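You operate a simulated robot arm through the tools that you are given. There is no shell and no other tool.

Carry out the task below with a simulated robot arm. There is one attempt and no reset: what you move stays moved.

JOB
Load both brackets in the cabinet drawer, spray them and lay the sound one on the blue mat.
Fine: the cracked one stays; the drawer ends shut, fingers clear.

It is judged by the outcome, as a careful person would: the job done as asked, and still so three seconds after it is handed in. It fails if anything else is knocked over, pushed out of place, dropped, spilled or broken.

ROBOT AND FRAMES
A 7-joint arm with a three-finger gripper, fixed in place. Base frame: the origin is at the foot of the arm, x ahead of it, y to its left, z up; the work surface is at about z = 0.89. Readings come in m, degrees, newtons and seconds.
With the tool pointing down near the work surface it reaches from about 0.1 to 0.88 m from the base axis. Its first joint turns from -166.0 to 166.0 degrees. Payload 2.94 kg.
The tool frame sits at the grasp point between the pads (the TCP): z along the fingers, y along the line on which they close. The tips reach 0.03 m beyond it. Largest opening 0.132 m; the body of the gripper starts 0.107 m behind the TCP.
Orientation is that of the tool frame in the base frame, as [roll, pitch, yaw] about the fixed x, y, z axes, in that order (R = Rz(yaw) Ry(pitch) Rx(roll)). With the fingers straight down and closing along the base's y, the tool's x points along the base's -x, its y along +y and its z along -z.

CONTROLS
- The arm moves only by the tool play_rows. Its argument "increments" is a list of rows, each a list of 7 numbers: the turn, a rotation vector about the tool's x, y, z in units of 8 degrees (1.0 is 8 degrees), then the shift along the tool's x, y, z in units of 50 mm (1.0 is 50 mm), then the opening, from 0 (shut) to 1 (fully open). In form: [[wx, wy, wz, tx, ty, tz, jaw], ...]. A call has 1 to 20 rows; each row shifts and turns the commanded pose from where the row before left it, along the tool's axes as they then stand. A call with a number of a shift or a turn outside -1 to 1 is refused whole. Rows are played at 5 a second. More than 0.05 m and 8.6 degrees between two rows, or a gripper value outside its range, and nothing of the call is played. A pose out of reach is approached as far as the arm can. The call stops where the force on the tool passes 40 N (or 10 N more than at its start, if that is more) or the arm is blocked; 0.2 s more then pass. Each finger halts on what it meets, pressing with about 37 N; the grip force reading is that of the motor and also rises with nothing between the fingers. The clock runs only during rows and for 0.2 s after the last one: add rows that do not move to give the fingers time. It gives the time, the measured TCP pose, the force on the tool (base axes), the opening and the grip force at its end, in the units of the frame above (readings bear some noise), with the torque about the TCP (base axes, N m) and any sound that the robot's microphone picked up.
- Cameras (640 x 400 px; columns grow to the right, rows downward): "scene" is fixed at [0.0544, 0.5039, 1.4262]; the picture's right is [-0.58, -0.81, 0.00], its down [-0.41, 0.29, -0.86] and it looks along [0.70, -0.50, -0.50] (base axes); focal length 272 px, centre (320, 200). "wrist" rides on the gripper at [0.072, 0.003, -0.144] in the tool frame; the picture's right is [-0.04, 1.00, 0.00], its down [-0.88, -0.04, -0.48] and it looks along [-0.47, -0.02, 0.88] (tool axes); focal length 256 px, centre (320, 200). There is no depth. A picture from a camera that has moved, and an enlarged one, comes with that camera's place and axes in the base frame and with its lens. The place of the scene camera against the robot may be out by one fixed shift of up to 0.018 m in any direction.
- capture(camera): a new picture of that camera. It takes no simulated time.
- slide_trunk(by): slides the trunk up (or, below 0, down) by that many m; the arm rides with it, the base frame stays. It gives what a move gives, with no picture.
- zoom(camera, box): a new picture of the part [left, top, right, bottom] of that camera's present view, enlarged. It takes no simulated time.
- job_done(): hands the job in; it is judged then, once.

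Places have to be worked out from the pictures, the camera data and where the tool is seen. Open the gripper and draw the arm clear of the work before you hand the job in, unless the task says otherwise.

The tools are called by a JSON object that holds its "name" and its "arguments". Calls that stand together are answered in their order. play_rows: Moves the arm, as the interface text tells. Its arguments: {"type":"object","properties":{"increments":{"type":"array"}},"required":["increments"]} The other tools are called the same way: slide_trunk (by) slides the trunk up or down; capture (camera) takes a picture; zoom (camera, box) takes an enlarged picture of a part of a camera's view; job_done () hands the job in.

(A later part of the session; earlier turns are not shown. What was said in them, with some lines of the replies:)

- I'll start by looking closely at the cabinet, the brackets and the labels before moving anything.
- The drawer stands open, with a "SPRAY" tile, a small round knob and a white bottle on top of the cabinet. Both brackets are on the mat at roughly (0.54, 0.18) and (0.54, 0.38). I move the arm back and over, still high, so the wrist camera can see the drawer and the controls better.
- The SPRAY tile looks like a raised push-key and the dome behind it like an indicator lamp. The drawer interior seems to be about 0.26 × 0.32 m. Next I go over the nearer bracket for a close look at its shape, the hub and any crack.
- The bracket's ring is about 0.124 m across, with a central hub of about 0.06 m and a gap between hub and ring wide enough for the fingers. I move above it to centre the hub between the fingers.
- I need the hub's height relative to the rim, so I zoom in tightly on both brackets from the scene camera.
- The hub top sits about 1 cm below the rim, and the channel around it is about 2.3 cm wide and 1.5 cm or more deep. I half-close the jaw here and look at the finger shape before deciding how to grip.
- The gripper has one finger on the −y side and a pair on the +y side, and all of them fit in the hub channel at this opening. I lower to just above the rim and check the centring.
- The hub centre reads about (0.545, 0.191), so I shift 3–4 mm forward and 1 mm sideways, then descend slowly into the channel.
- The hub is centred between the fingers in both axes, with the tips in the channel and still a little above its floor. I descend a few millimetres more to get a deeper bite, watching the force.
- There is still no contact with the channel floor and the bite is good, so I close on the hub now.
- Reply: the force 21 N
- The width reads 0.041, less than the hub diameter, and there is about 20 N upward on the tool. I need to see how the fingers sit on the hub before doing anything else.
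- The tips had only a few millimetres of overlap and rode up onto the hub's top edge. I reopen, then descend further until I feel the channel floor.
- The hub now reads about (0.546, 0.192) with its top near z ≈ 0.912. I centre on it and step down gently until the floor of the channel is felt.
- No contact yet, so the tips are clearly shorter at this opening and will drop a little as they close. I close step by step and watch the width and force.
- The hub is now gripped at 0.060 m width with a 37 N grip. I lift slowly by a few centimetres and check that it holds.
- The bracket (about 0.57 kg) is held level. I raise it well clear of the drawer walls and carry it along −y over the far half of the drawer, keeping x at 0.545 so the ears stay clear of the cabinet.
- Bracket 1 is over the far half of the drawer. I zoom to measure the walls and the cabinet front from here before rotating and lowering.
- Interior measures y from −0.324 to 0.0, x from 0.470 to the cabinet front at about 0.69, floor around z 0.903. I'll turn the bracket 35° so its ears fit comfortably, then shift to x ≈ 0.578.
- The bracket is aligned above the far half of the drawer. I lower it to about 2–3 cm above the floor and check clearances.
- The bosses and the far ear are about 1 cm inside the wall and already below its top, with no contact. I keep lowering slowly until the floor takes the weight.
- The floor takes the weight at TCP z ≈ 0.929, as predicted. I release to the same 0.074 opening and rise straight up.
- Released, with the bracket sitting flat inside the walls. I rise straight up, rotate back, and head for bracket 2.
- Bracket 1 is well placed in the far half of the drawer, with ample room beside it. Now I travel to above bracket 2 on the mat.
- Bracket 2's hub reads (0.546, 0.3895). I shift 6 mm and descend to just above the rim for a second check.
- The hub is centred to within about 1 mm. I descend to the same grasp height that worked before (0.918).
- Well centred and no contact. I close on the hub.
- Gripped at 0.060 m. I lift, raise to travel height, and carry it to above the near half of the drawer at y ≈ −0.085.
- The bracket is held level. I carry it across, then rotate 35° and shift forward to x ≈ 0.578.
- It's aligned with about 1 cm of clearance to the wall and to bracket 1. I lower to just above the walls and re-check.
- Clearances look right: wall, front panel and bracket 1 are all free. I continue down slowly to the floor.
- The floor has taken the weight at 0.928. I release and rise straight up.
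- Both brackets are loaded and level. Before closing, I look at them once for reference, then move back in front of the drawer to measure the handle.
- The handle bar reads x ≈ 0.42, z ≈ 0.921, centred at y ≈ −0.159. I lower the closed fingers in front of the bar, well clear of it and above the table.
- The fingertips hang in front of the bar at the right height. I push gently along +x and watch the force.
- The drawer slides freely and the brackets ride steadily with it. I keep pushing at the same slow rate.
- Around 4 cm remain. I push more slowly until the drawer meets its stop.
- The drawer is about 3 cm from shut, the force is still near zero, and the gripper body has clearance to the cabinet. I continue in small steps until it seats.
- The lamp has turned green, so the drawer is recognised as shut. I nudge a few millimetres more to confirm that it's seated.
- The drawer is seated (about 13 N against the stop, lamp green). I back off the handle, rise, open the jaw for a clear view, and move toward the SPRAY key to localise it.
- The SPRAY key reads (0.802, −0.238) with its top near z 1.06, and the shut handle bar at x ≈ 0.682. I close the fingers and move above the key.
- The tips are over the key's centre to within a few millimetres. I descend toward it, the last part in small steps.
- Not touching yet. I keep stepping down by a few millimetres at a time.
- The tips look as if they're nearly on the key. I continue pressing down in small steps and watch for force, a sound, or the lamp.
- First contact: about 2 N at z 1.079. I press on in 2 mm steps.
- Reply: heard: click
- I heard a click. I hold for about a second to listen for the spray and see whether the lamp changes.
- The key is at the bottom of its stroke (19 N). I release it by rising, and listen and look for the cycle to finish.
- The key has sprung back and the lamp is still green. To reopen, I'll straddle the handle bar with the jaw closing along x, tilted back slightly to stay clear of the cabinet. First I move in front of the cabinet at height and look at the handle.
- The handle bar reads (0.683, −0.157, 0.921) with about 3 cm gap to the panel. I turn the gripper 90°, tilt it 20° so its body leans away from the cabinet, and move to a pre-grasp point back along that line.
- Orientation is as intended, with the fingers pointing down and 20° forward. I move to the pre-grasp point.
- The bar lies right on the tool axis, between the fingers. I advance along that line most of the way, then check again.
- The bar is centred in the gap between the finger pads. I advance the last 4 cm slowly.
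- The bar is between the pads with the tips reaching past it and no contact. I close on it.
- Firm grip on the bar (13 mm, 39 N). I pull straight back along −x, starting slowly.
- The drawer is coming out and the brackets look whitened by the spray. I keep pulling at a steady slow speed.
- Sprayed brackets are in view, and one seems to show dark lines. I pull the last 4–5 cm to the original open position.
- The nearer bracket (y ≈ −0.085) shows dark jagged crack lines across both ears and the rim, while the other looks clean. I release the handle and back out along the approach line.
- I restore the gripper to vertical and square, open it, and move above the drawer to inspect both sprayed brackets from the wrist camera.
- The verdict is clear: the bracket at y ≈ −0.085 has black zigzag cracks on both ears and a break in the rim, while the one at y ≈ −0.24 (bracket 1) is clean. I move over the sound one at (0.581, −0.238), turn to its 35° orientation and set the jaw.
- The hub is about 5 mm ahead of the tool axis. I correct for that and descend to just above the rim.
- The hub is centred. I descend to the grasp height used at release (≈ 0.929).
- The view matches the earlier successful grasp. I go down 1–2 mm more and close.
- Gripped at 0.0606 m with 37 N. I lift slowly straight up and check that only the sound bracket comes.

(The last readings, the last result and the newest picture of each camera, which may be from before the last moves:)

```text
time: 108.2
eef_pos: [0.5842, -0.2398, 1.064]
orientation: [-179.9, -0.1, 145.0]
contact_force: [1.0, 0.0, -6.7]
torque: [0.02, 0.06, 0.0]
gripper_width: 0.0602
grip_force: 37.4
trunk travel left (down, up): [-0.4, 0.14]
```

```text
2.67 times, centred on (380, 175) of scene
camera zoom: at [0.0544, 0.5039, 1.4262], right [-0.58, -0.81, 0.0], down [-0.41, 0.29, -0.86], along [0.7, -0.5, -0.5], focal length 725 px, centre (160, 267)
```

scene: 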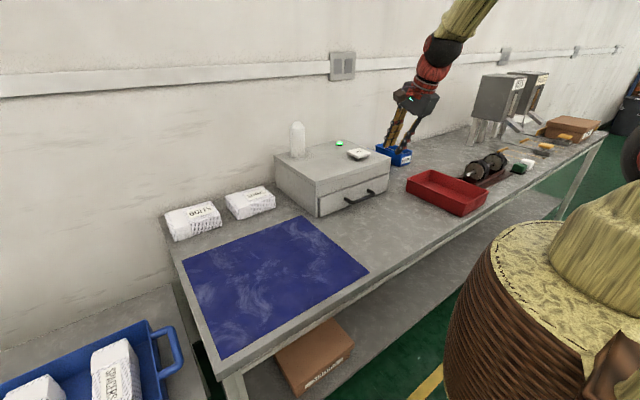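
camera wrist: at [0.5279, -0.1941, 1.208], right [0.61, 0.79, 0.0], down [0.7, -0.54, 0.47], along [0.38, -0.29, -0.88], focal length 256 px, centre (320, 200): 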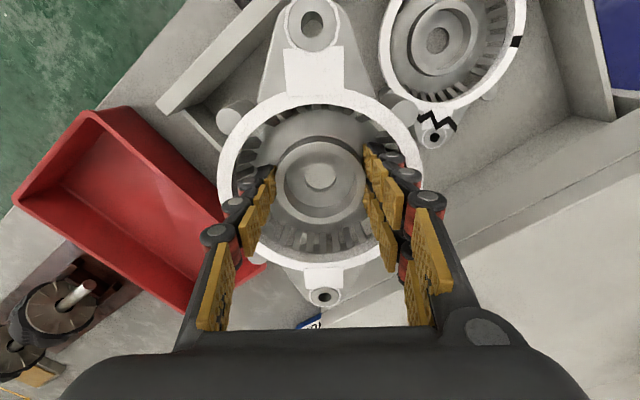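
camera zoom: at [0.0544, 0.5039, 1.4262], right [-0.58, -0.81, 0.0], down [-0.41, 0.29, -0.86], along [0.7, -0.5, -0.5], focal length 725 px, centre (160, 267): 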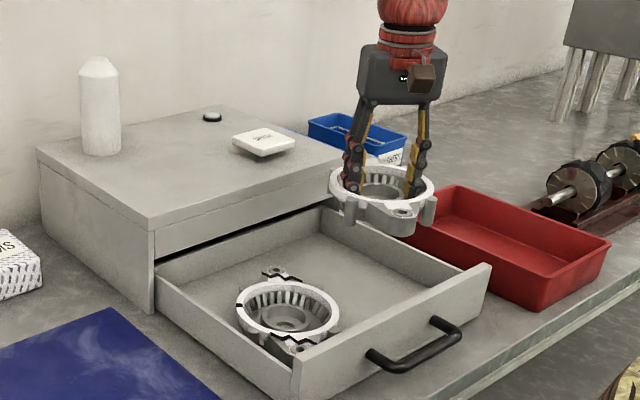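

Only the sound bracket came up, and the cracked one stays put. I back away from the cabinet, rotate back square, and carry it over to the mat.

{"name": "play_rows", "arguments": {"increments": [[0, 0, 0, 0.3, -0.21, 0, 0.3], [0, 0, 0, 0.3, -0.21, 0, 0.3], [0, 0, -0.875, 0, 0, 0, 0.3], [0, 0, -0.875, 0, 0, 0, 0.3], [0, 0, -0.875, 0, 0, 0, 0.3], [0, 0, -0.875, 0, 0, 0, 0.3], [0, 0, -0.875, 0, 0, 0, 0.3], [0, 0, 0, 0, 0.5, 0, 0.3], [0, 0, 0, 0, 0.9, 0, 0.3], [0, 0, 0, 0, 0.9, 0, 0.3], [0, 0, 0, 0, 0.9, 0, 0.3], [0, 0, 0, 0, 0.9, 0, 0.3], [0, 0, 0, 0, 0.9, 0, 0.3], [0, 0, 0, 0, 0.9, 0, 0.3], [0, 0, 0, 0, 0.9, 0, 0.3], [0, 0, 0, 0, 0.9, 0, 0.3], [0, 0, 0, -0.1, 0.9, 0, 0.3], [0, 0, 0, -0.1, 0.9, 0, 0.3], [0, 0, 0, 0, 0.5, 0, 0.3], [0, 0, 0, 0, 0, 0, 0.3]]}}

{"name": "capture", "arguments": {"camera": "wrist"}}

{"name": "capture", "arguments": {"camera": "scene"}}

```text
time: 112.4
eef_pos: [0.5599, 0.2615, 1.0622]
orientation: [180.0, -0.1, 179.9]
contact_force: [0.3, -1.1, -6.1]
torque: [0.03, 0.04, 0.01]
gripper_width: 0.0602
grip_force: 37.0
trunk travel left (down, up): [-0.4, 0.14]
```

```text
taken
camera wrist: at [0.4871, 0.2661, 1.2078], right [0.04, 1.0, 0.0], down [0.88, -0.04, 0.47], along [0.47, -0.02, -0.88], focal length 256 px, centre (320, 200)
```

wrist: 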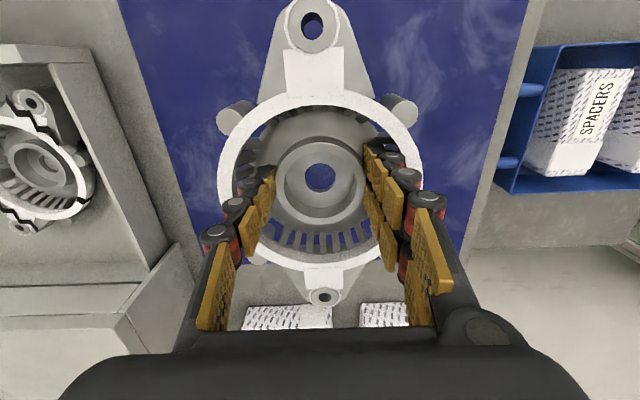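

```text
taken
```

scene: 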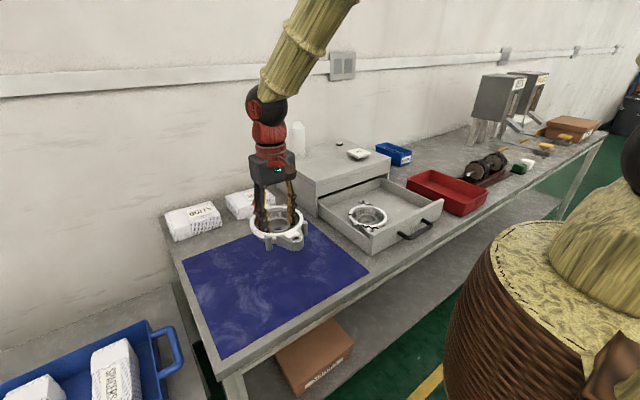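

The bracket is above the middle of the mat. I lower it, slowing down near the surface.

{"name": "play_rows", "arguments": {"increments": [[0, 0, 0, 0, 0, 0.5, 0.3], [0, 0, 0, 0, 0, 0.6, 0.3], [0, 0, 0, 0, 0, 0.6, 0.3], [0, 0, 0, 0, 0, 0.4, 0.3], [0, 0, 0, 0, 0, 0.3, 0.3], [0, 0, 0, 0, 0, 0.16, 0.3], [0, 0, 0, 0, 0, 0.08, 0.3], [0, 0, 0, 0, 0, 0, 0.3]]}}

```text
time: 114.2
eef_pos: [0.5594, 0.2605, 0.9317]
orientation: [-179.9, 0.1, 180.0]
contact_force: [0.0, 0.5, -5.1]
torque: [-0.03, 0.02, -0.01]
gripper_width: 0.0604
grip_force: 37.1
trunk travel left (down, up): [-0.4, 0.14]
```

{"name": "play_rows", "arguments": {"increments": [[0, 0, 0, 0, 0, 0.08, 0.3], [0, 0, 0, 0, 0, 0.06, 0.3], [0, 0, 0, 0, 0, 0.05, 0.3], [0, 0, 0, 0, 0, 0, 0.3]]}}

```text
time: 115.2
eef_pos: [0.5593, 0.2604, 0.9229]
orientation: [-180.0, 0.0, 180.0]
contact_force: [-0.2, 0.1, -5.5]
torque: [0.0, 0.04, -0.03]
gripper_width: 0.0603
grip_force: 36.6
trunk travel left (down, up): [-0.4, 0.14]
```

{"name": "play_rows", "arguments": {"increments": [[0, 0, 0, 0, 0, 0.04, 0.3], [0, 0, 0, 0, 0, 0.03, 0.3], [0, 0, 0, 0, 0, 0.02, 0.3], [0, 0, 0, 0, 0, 0, 0.3]]}}

```text
time: 116.2
eef_pos: [0.5589, 0.2616, 0.9191]
orientation: [180.0, 0.2, 180.0]
contact_force: [-1.7, -2.1, 11.3]
torque: [-0.27, 1.01, 0.03]
gripper_width: 0.0602
grip_force: 36.5
trunk travel left (down, up): [-0.4, 0.14]
```

The mat has taken the weight. I release to the same opening and rise straight up.

{"name": "play_rows", "arguments": {"increments": [[0, 0, 0, 0, 0, 0, 0.47], [0, 0, 0, 0, 0, 0, 0.5], [0, 0, 0, 0, 0, 0, 0.54], [0, 0, 0, 0, 0, 0, 0.55], [0, 0, 0, 0, 0, 0, 0.55], [0, 0, 0, 0, 0, -0.2, 0.55], [0, 0, 0, 0, 0, -0.4, 0.55], [0, 0, 0, 0, 0, -0.7, 0.55], [0, 0, 0, 0, 0, -0.9, 0.55], [0, 0, 0, 0, 0, -0.9, 0.55], [0, 0, 0, 0, 0, 0, 0.55]]}}

{"name": "capture", "arguments": {"camera": "wrist"}}

{"name": "capture", "arguments": {"camera": "scene"}}

```text
time: 118.6
eef_pos: [0.5599, 0.2611, 1.0737]
orientation: [180.0, -0.1, -180.0]
contact_force: [-0.3, -0.5, 0.1]
torque: [0.03, 0.02, 0.0]
gripper_width: 0.0725
grip_force: 0.0
trunk travel left (down, up): [-0.4, 0.14]
```

```text
taken
camera wrist: at [0.487, 0.2656, 1.2182], right [0.04, 1.0, 0.0], down [0.88, -0.04, 0.47], along [0.47, -0.02, -0.88], focal length 256 px, centre (320, 200)
```

wrist: 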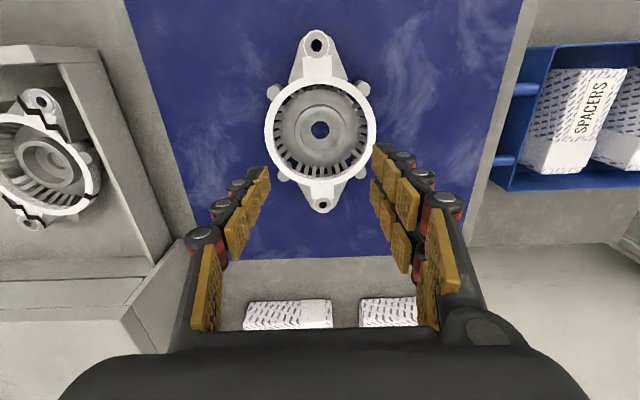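

```text
taken
```

scene: 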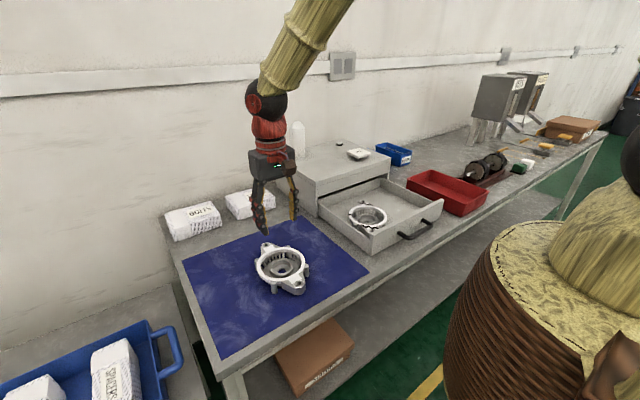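

The sound bracket lies flat on the blue mat. Now I close the jaw, go in front of the drawer handle, and shut the drawer with the cracked one inside.

{"name": "play_rows", "arguments": {"increments": [[0, 0, 0, 0, 0, -0.4, 0.4], [0, 0, 0, 0.36, -0.762, 0, 0.3], [0, 0, 0, 0.36, -0.762, 0, 0.1], [0, 0, 0, 0.36, -0.762, 0, 0], [0, 0, 0, 0.36, -0.762, 0, 0], [0, 0, 0, 0.36, -0.762, 0, 0], [0, 0, 0, 0.36, -0.762, 0, 0], [0, 0, 0, 0.36, -0.762, 0, 0], [0, 0, 0, 0.36, -0.762, 0, 0], [0, 0, 0, 0.36, -0.762, 0, 0], [0, 0, 0, 0.36, -0.762, 0, 0], [0, 0, 0, 0.36, -0.762, 0, 0], [0, 0, 0, 0, 0, 0, 0]]}}

{"name": "capture", "arguments": {"camera": "wrist"}}

```text
time: 121.4
eef_pos: [0.3603, -0.1599, 1.0919]
orientation: [180.0, 0.0, -180.0]
contact_force: [0.0, 0.0, -0.4]
torque: [0.0, 0.01, -0.03]
gripper_width: 0.0001
grip_force: 28.3
trunk travel left (down, up): [-0.4, 0.14]
```

```text
taken
camera wrist: at [0.2879, -0.1554, 1.2368], right [0.04, 1.0, 0.0], down [0.88, -0.04, 0.48], along [0.47, -0.02, -0.88], focal length 256 px, centre (320, 200)
```

wrist: 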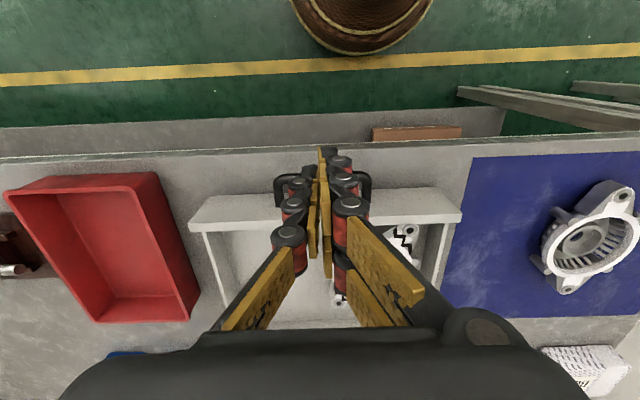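

The fingers are in front of the handle bar. I lower to the pushing height.

{"name": "play_rows", "arguments": {"increments": [[0, 0, 0, 0, 0, 0.8, 0], [0, 0, 0, 0, 0, 0.8, 0], [0, 0, 0, 0, 0, 0.8, 0], [0, 0, 0, 0, 0, 0.7, 0], [0, 0, 0, 0, 0, 0, 0]]}}

{"name": "zoom", "arguments": {"camera": "scene", "box": [340, 120, 500, 270]}}

```text
time: 122.6
eef_pos: [0.3609, -0.159, 0.9372]
orientation: [180.0, 0.0, -180.0]
contact_force: [0.5, 0.0, -0.5]
torque: [-0.02, 0.0, 0.01]
gripper_width: 0.0001
grip_force: 28.7
trunk travel left (down, up): [-0.4, 0.14]
```

```text
2.67 times, centred on (420, 195) of scene
camera zoom: at [0.0544, 0.5039, 1.4262], right [-0.58, -0.81, 0.0], down [-0.41, 0.29, -0.86], along [0.7, -0.5, -0.5], focal length 725 px, centre (53, 213)
```

zoom: 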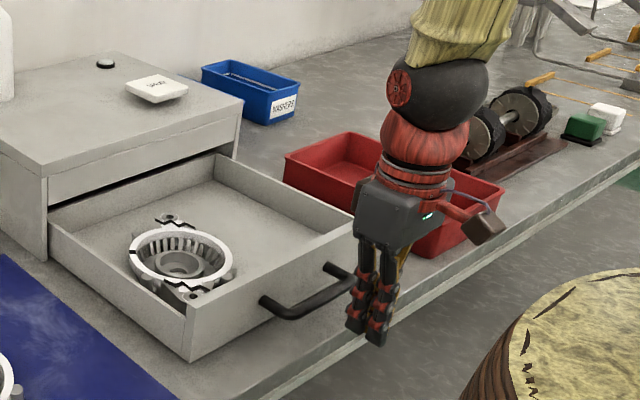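

Aligned with the bar as before. I push the drawer in at the same gentle speed.

{"name": "play_rows", "arguments": {"increments": [[0, 0, 0, -0.2, 0, 0, 0], [0, 0, 0, -0.2, 0, 0, 0], [0, 0, 0, -0.2, 0, 0, 0], [0, 0, 0, -0.25, 0, 0, 0], [0, 0, 0, -0.3, 0, 0, 0], [0, 0, 0, -0.3, 0, 0, 0], [0, 0, 0, -0.3, 0, 0, 0], [0, 0, 0, -0.3, 0, 0, 0], [0, 0, 0, -0.3, 0, 0, 0], [0, 0, 0, -0.3, 0, 0, 0], [0, 0, 0, -0.3, 0, 0, 0], [0, 0, 0, -0.3, 0, 0, 0], [0, 0, 0, -0.3, 0, 0, 0], [0, 0, 0, -0.3, 0, 0, 0], [0, 0, 0, -0.3, 0, 0, 0], [0, 0, 0, -0.3, 0, 0, 0], [0, 0, 0, -0.3, 0, 0, 0], [0, 0, 0, -0.2, 0, 0, 0], [0, 0, 0, 0, 0, 0, 0]]}}

{"name": "zoom", "arguments": {"camera": "scene", "box": [290, 110, 420, 220]}}

```text
time: 126.6
eef_pos: [0.6075, -0.1582, 0.9381]
orientation: [180.0, -0.1, 180.0]
contact_force: [0.3, 0.5, -0.2]
torque: [-0.01, -0.01, 0.02]
gripper_width: 0.0001
grip_force: 28.2
trunk travel left (down, up): [-0.4, 0.14]
```

```text
3.64 times, centred on (355, 165) of scene
camera zoom: at [0.0544, 0.5039, 1.4262], right [-0.58, -0.81, 0.0], down [-0.41, 0.29, -0.86], along [0.7, -0.5, -0.5], focal length 989 px, centre (193, 327)
```

zoom: 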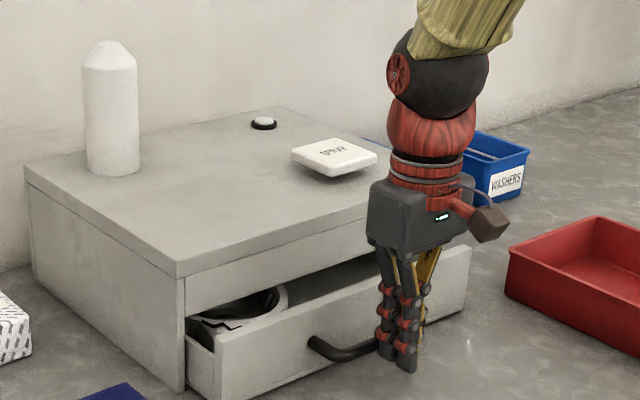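

About 4.5 cm remain to the stop at TCP x ≈ 0.654. I finish slowly.

{"name": "play_rows", "arguments": {"increments": [[0, 0, 0, -0.15, 0, 0, 0], [0, 0, 0, -0.15, 0, 0, 0], [0, 0, 0, -0.15, 0, 0, 0], [0, 0, 0, -0.12, 0, 0, 0], [0, 0, 0, -0.1, 0, 0, 0], [0, 0, 0, -0.1, 0, 0, 0], [0, 0, 0, -0.08, 0, 0, 0], [0, 0, 0, -0.06, 0, 0, 0], [0, 0, 0, -0.05, 0, 0, 0], [0, 0, 0, 0, 0, 0, 0]]}}

{"name": "zoom", "arguments": {"camera": "scene", "box": [290, 110, 420, 220]}}

```text
time: 128.8
eef_pos: [0.6549, -0.1581, 0.9371]
orientation: [180.0, -0.3, 179.9]
contact_force: [-10.2, -1.7, 0.2]
torque: [-0.01, 0.15, 0.0]
gripper_width: 0.0
grip_force: 28.5
trunk travel left (down, up): [-0.4, 0.14]
```

```text
3.64 times, centred on (355, 165) of scene
camera zoom: at [0.0544, 0.5039, 1.4262], right [-0.58, -0.81, 0.0], down [-0.41, 0.29, -0.86], along [0.7, -0.5, -0.5], focal length 989 px, centre (193, 327)
```

zoom: 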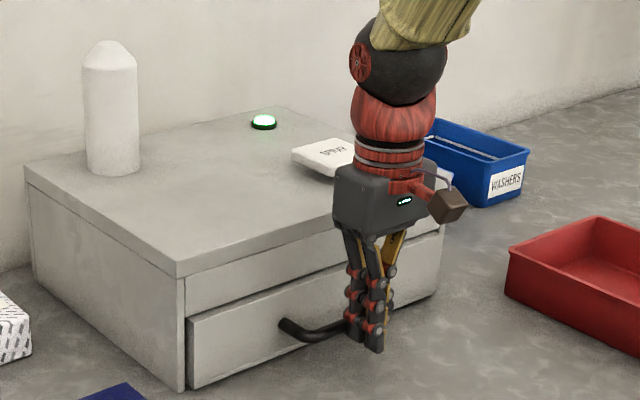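

The drawer is shut against its stop and the lamp is green again. I back off the handle, rise clear, and open the gripper.

{"name": "play_rows", "arguments": {"increments": [[0, 0, 0, 0.3, 0, 0, 0], [0, 0, 0, 0.6, 0, 0, 0], [0, 0, 0, 0.8, 0, 0, 0], [0, 0, 0, 0.8, 0, -0.2, 0], [0, 0, 0, 0.3, 0, -0.8, 0.2], [0, 0, 0, 0, 0, -0.9, 0.5], [0, 0, 0, 0, 0, -0.9, 0.8], [0, 0, 0, 0, 0, -0.9, 1], [0, 0, 0, 0, 0, -0.9, 1], [0, 0, 0, 0, 0, -0.9, 1], [0, 0, 0, 0, 0, 0, 1], [0, 0, 0, 0, 0, 0, 1]]}}

{"name": "capture", "arguments": {"camera": "scene"}}

{"name": "capture", "arguments": {"camera": "wrist"}}

{"name": "zoom", "arguments": {"camera": "scene", "box": [220, 110, 420, 330]}}

```text
time: 131.4
eef_pos: [0.516, -0.1594, 1.2147]
orientation: [180.0, 0.0, 180.0]
contact_force: [0.2, 0.0, -0.8]
torque: [0.0, -0.01, -0.01]
gripper_width: 0.1194
grip_force: 0.0
trunk travel left (down, up): [-0.4, 0.14]
```

```text
taken
```

scene: 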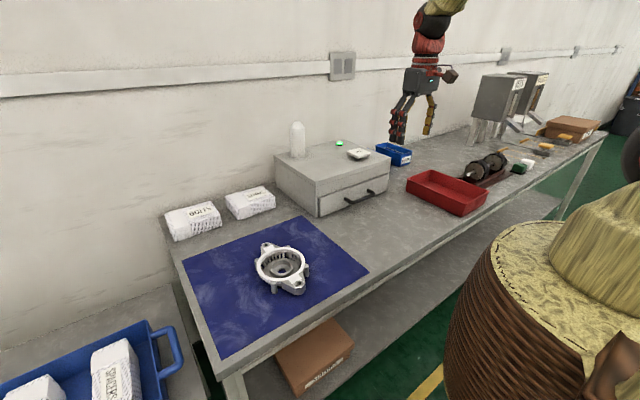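

```text
taken
camera wrist: at [0.4441, -0.1549, 1.3584], right [0.04, 1.0, 0.0], down [0.88, -0.04, 0.48], along [0.47, -0.02, -0.88], focal length 256 px, centre (320, 200)
```

wrist: 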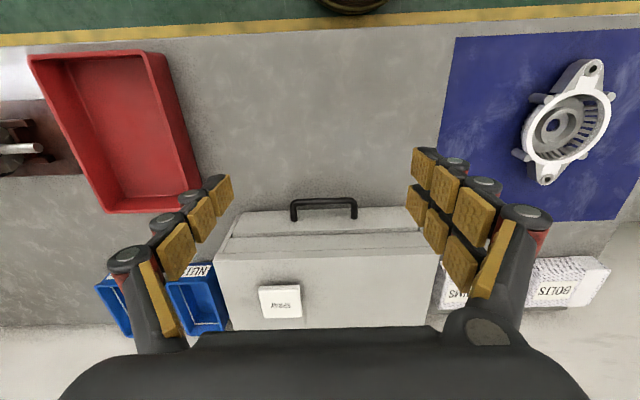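

```text
1.82 times, centred on (320, 220) of scene
camera zoom: at [0.0544, 0.5039, 1.4262], right [-0.58, -0.81, 0.0], down [-0.41, 0.29, -0.86], along [0.7, -0.5, -0.5], focal length 494 px, centre (320, 164)
```

zoom: 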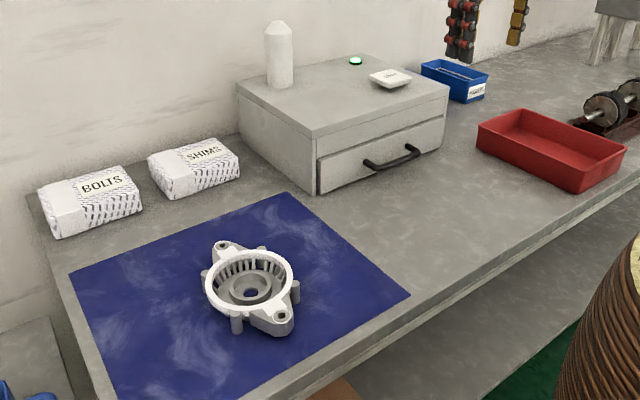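

The drawer is shut with the cracked bracket inside and the lamp is green. The sound bracket lies flat on the blue mat, everything else is where it was, and the open gripper is clear. I hand the job in.

{"name": "job_done", "arguments": {}}

```text
The job is handed in.
```

The job is done and handed in. Both brackets were loaded in the drawer and sprayed, and the sound one is back on the blue mat.

- **Spraying:** I shut the drawer, the lamp on the cabinet turned green, and I pressed the SPRAY key fully. A click sounded, and when I reopened the drawer both brackets had been whitened.
- **Cracked bracket:** it showed black zigzag lines across both ears and a break in the rim. It stays in the drawer. It was the one lying farther from the cabinet at the start.
- **Sound bracket:** it showed no marks and lies flat near the middle of the mat.
- **Finish:** the drawer is shut against its stop with the lamp green. The gripper is open and clear of everything, and the last pictures show nothing else moved.

On the first try at picking up a bracket, the fingers rode up on its hub and pushed it sideways by about 1–2 mm on the mat. Nothing was dropped or knocked over.
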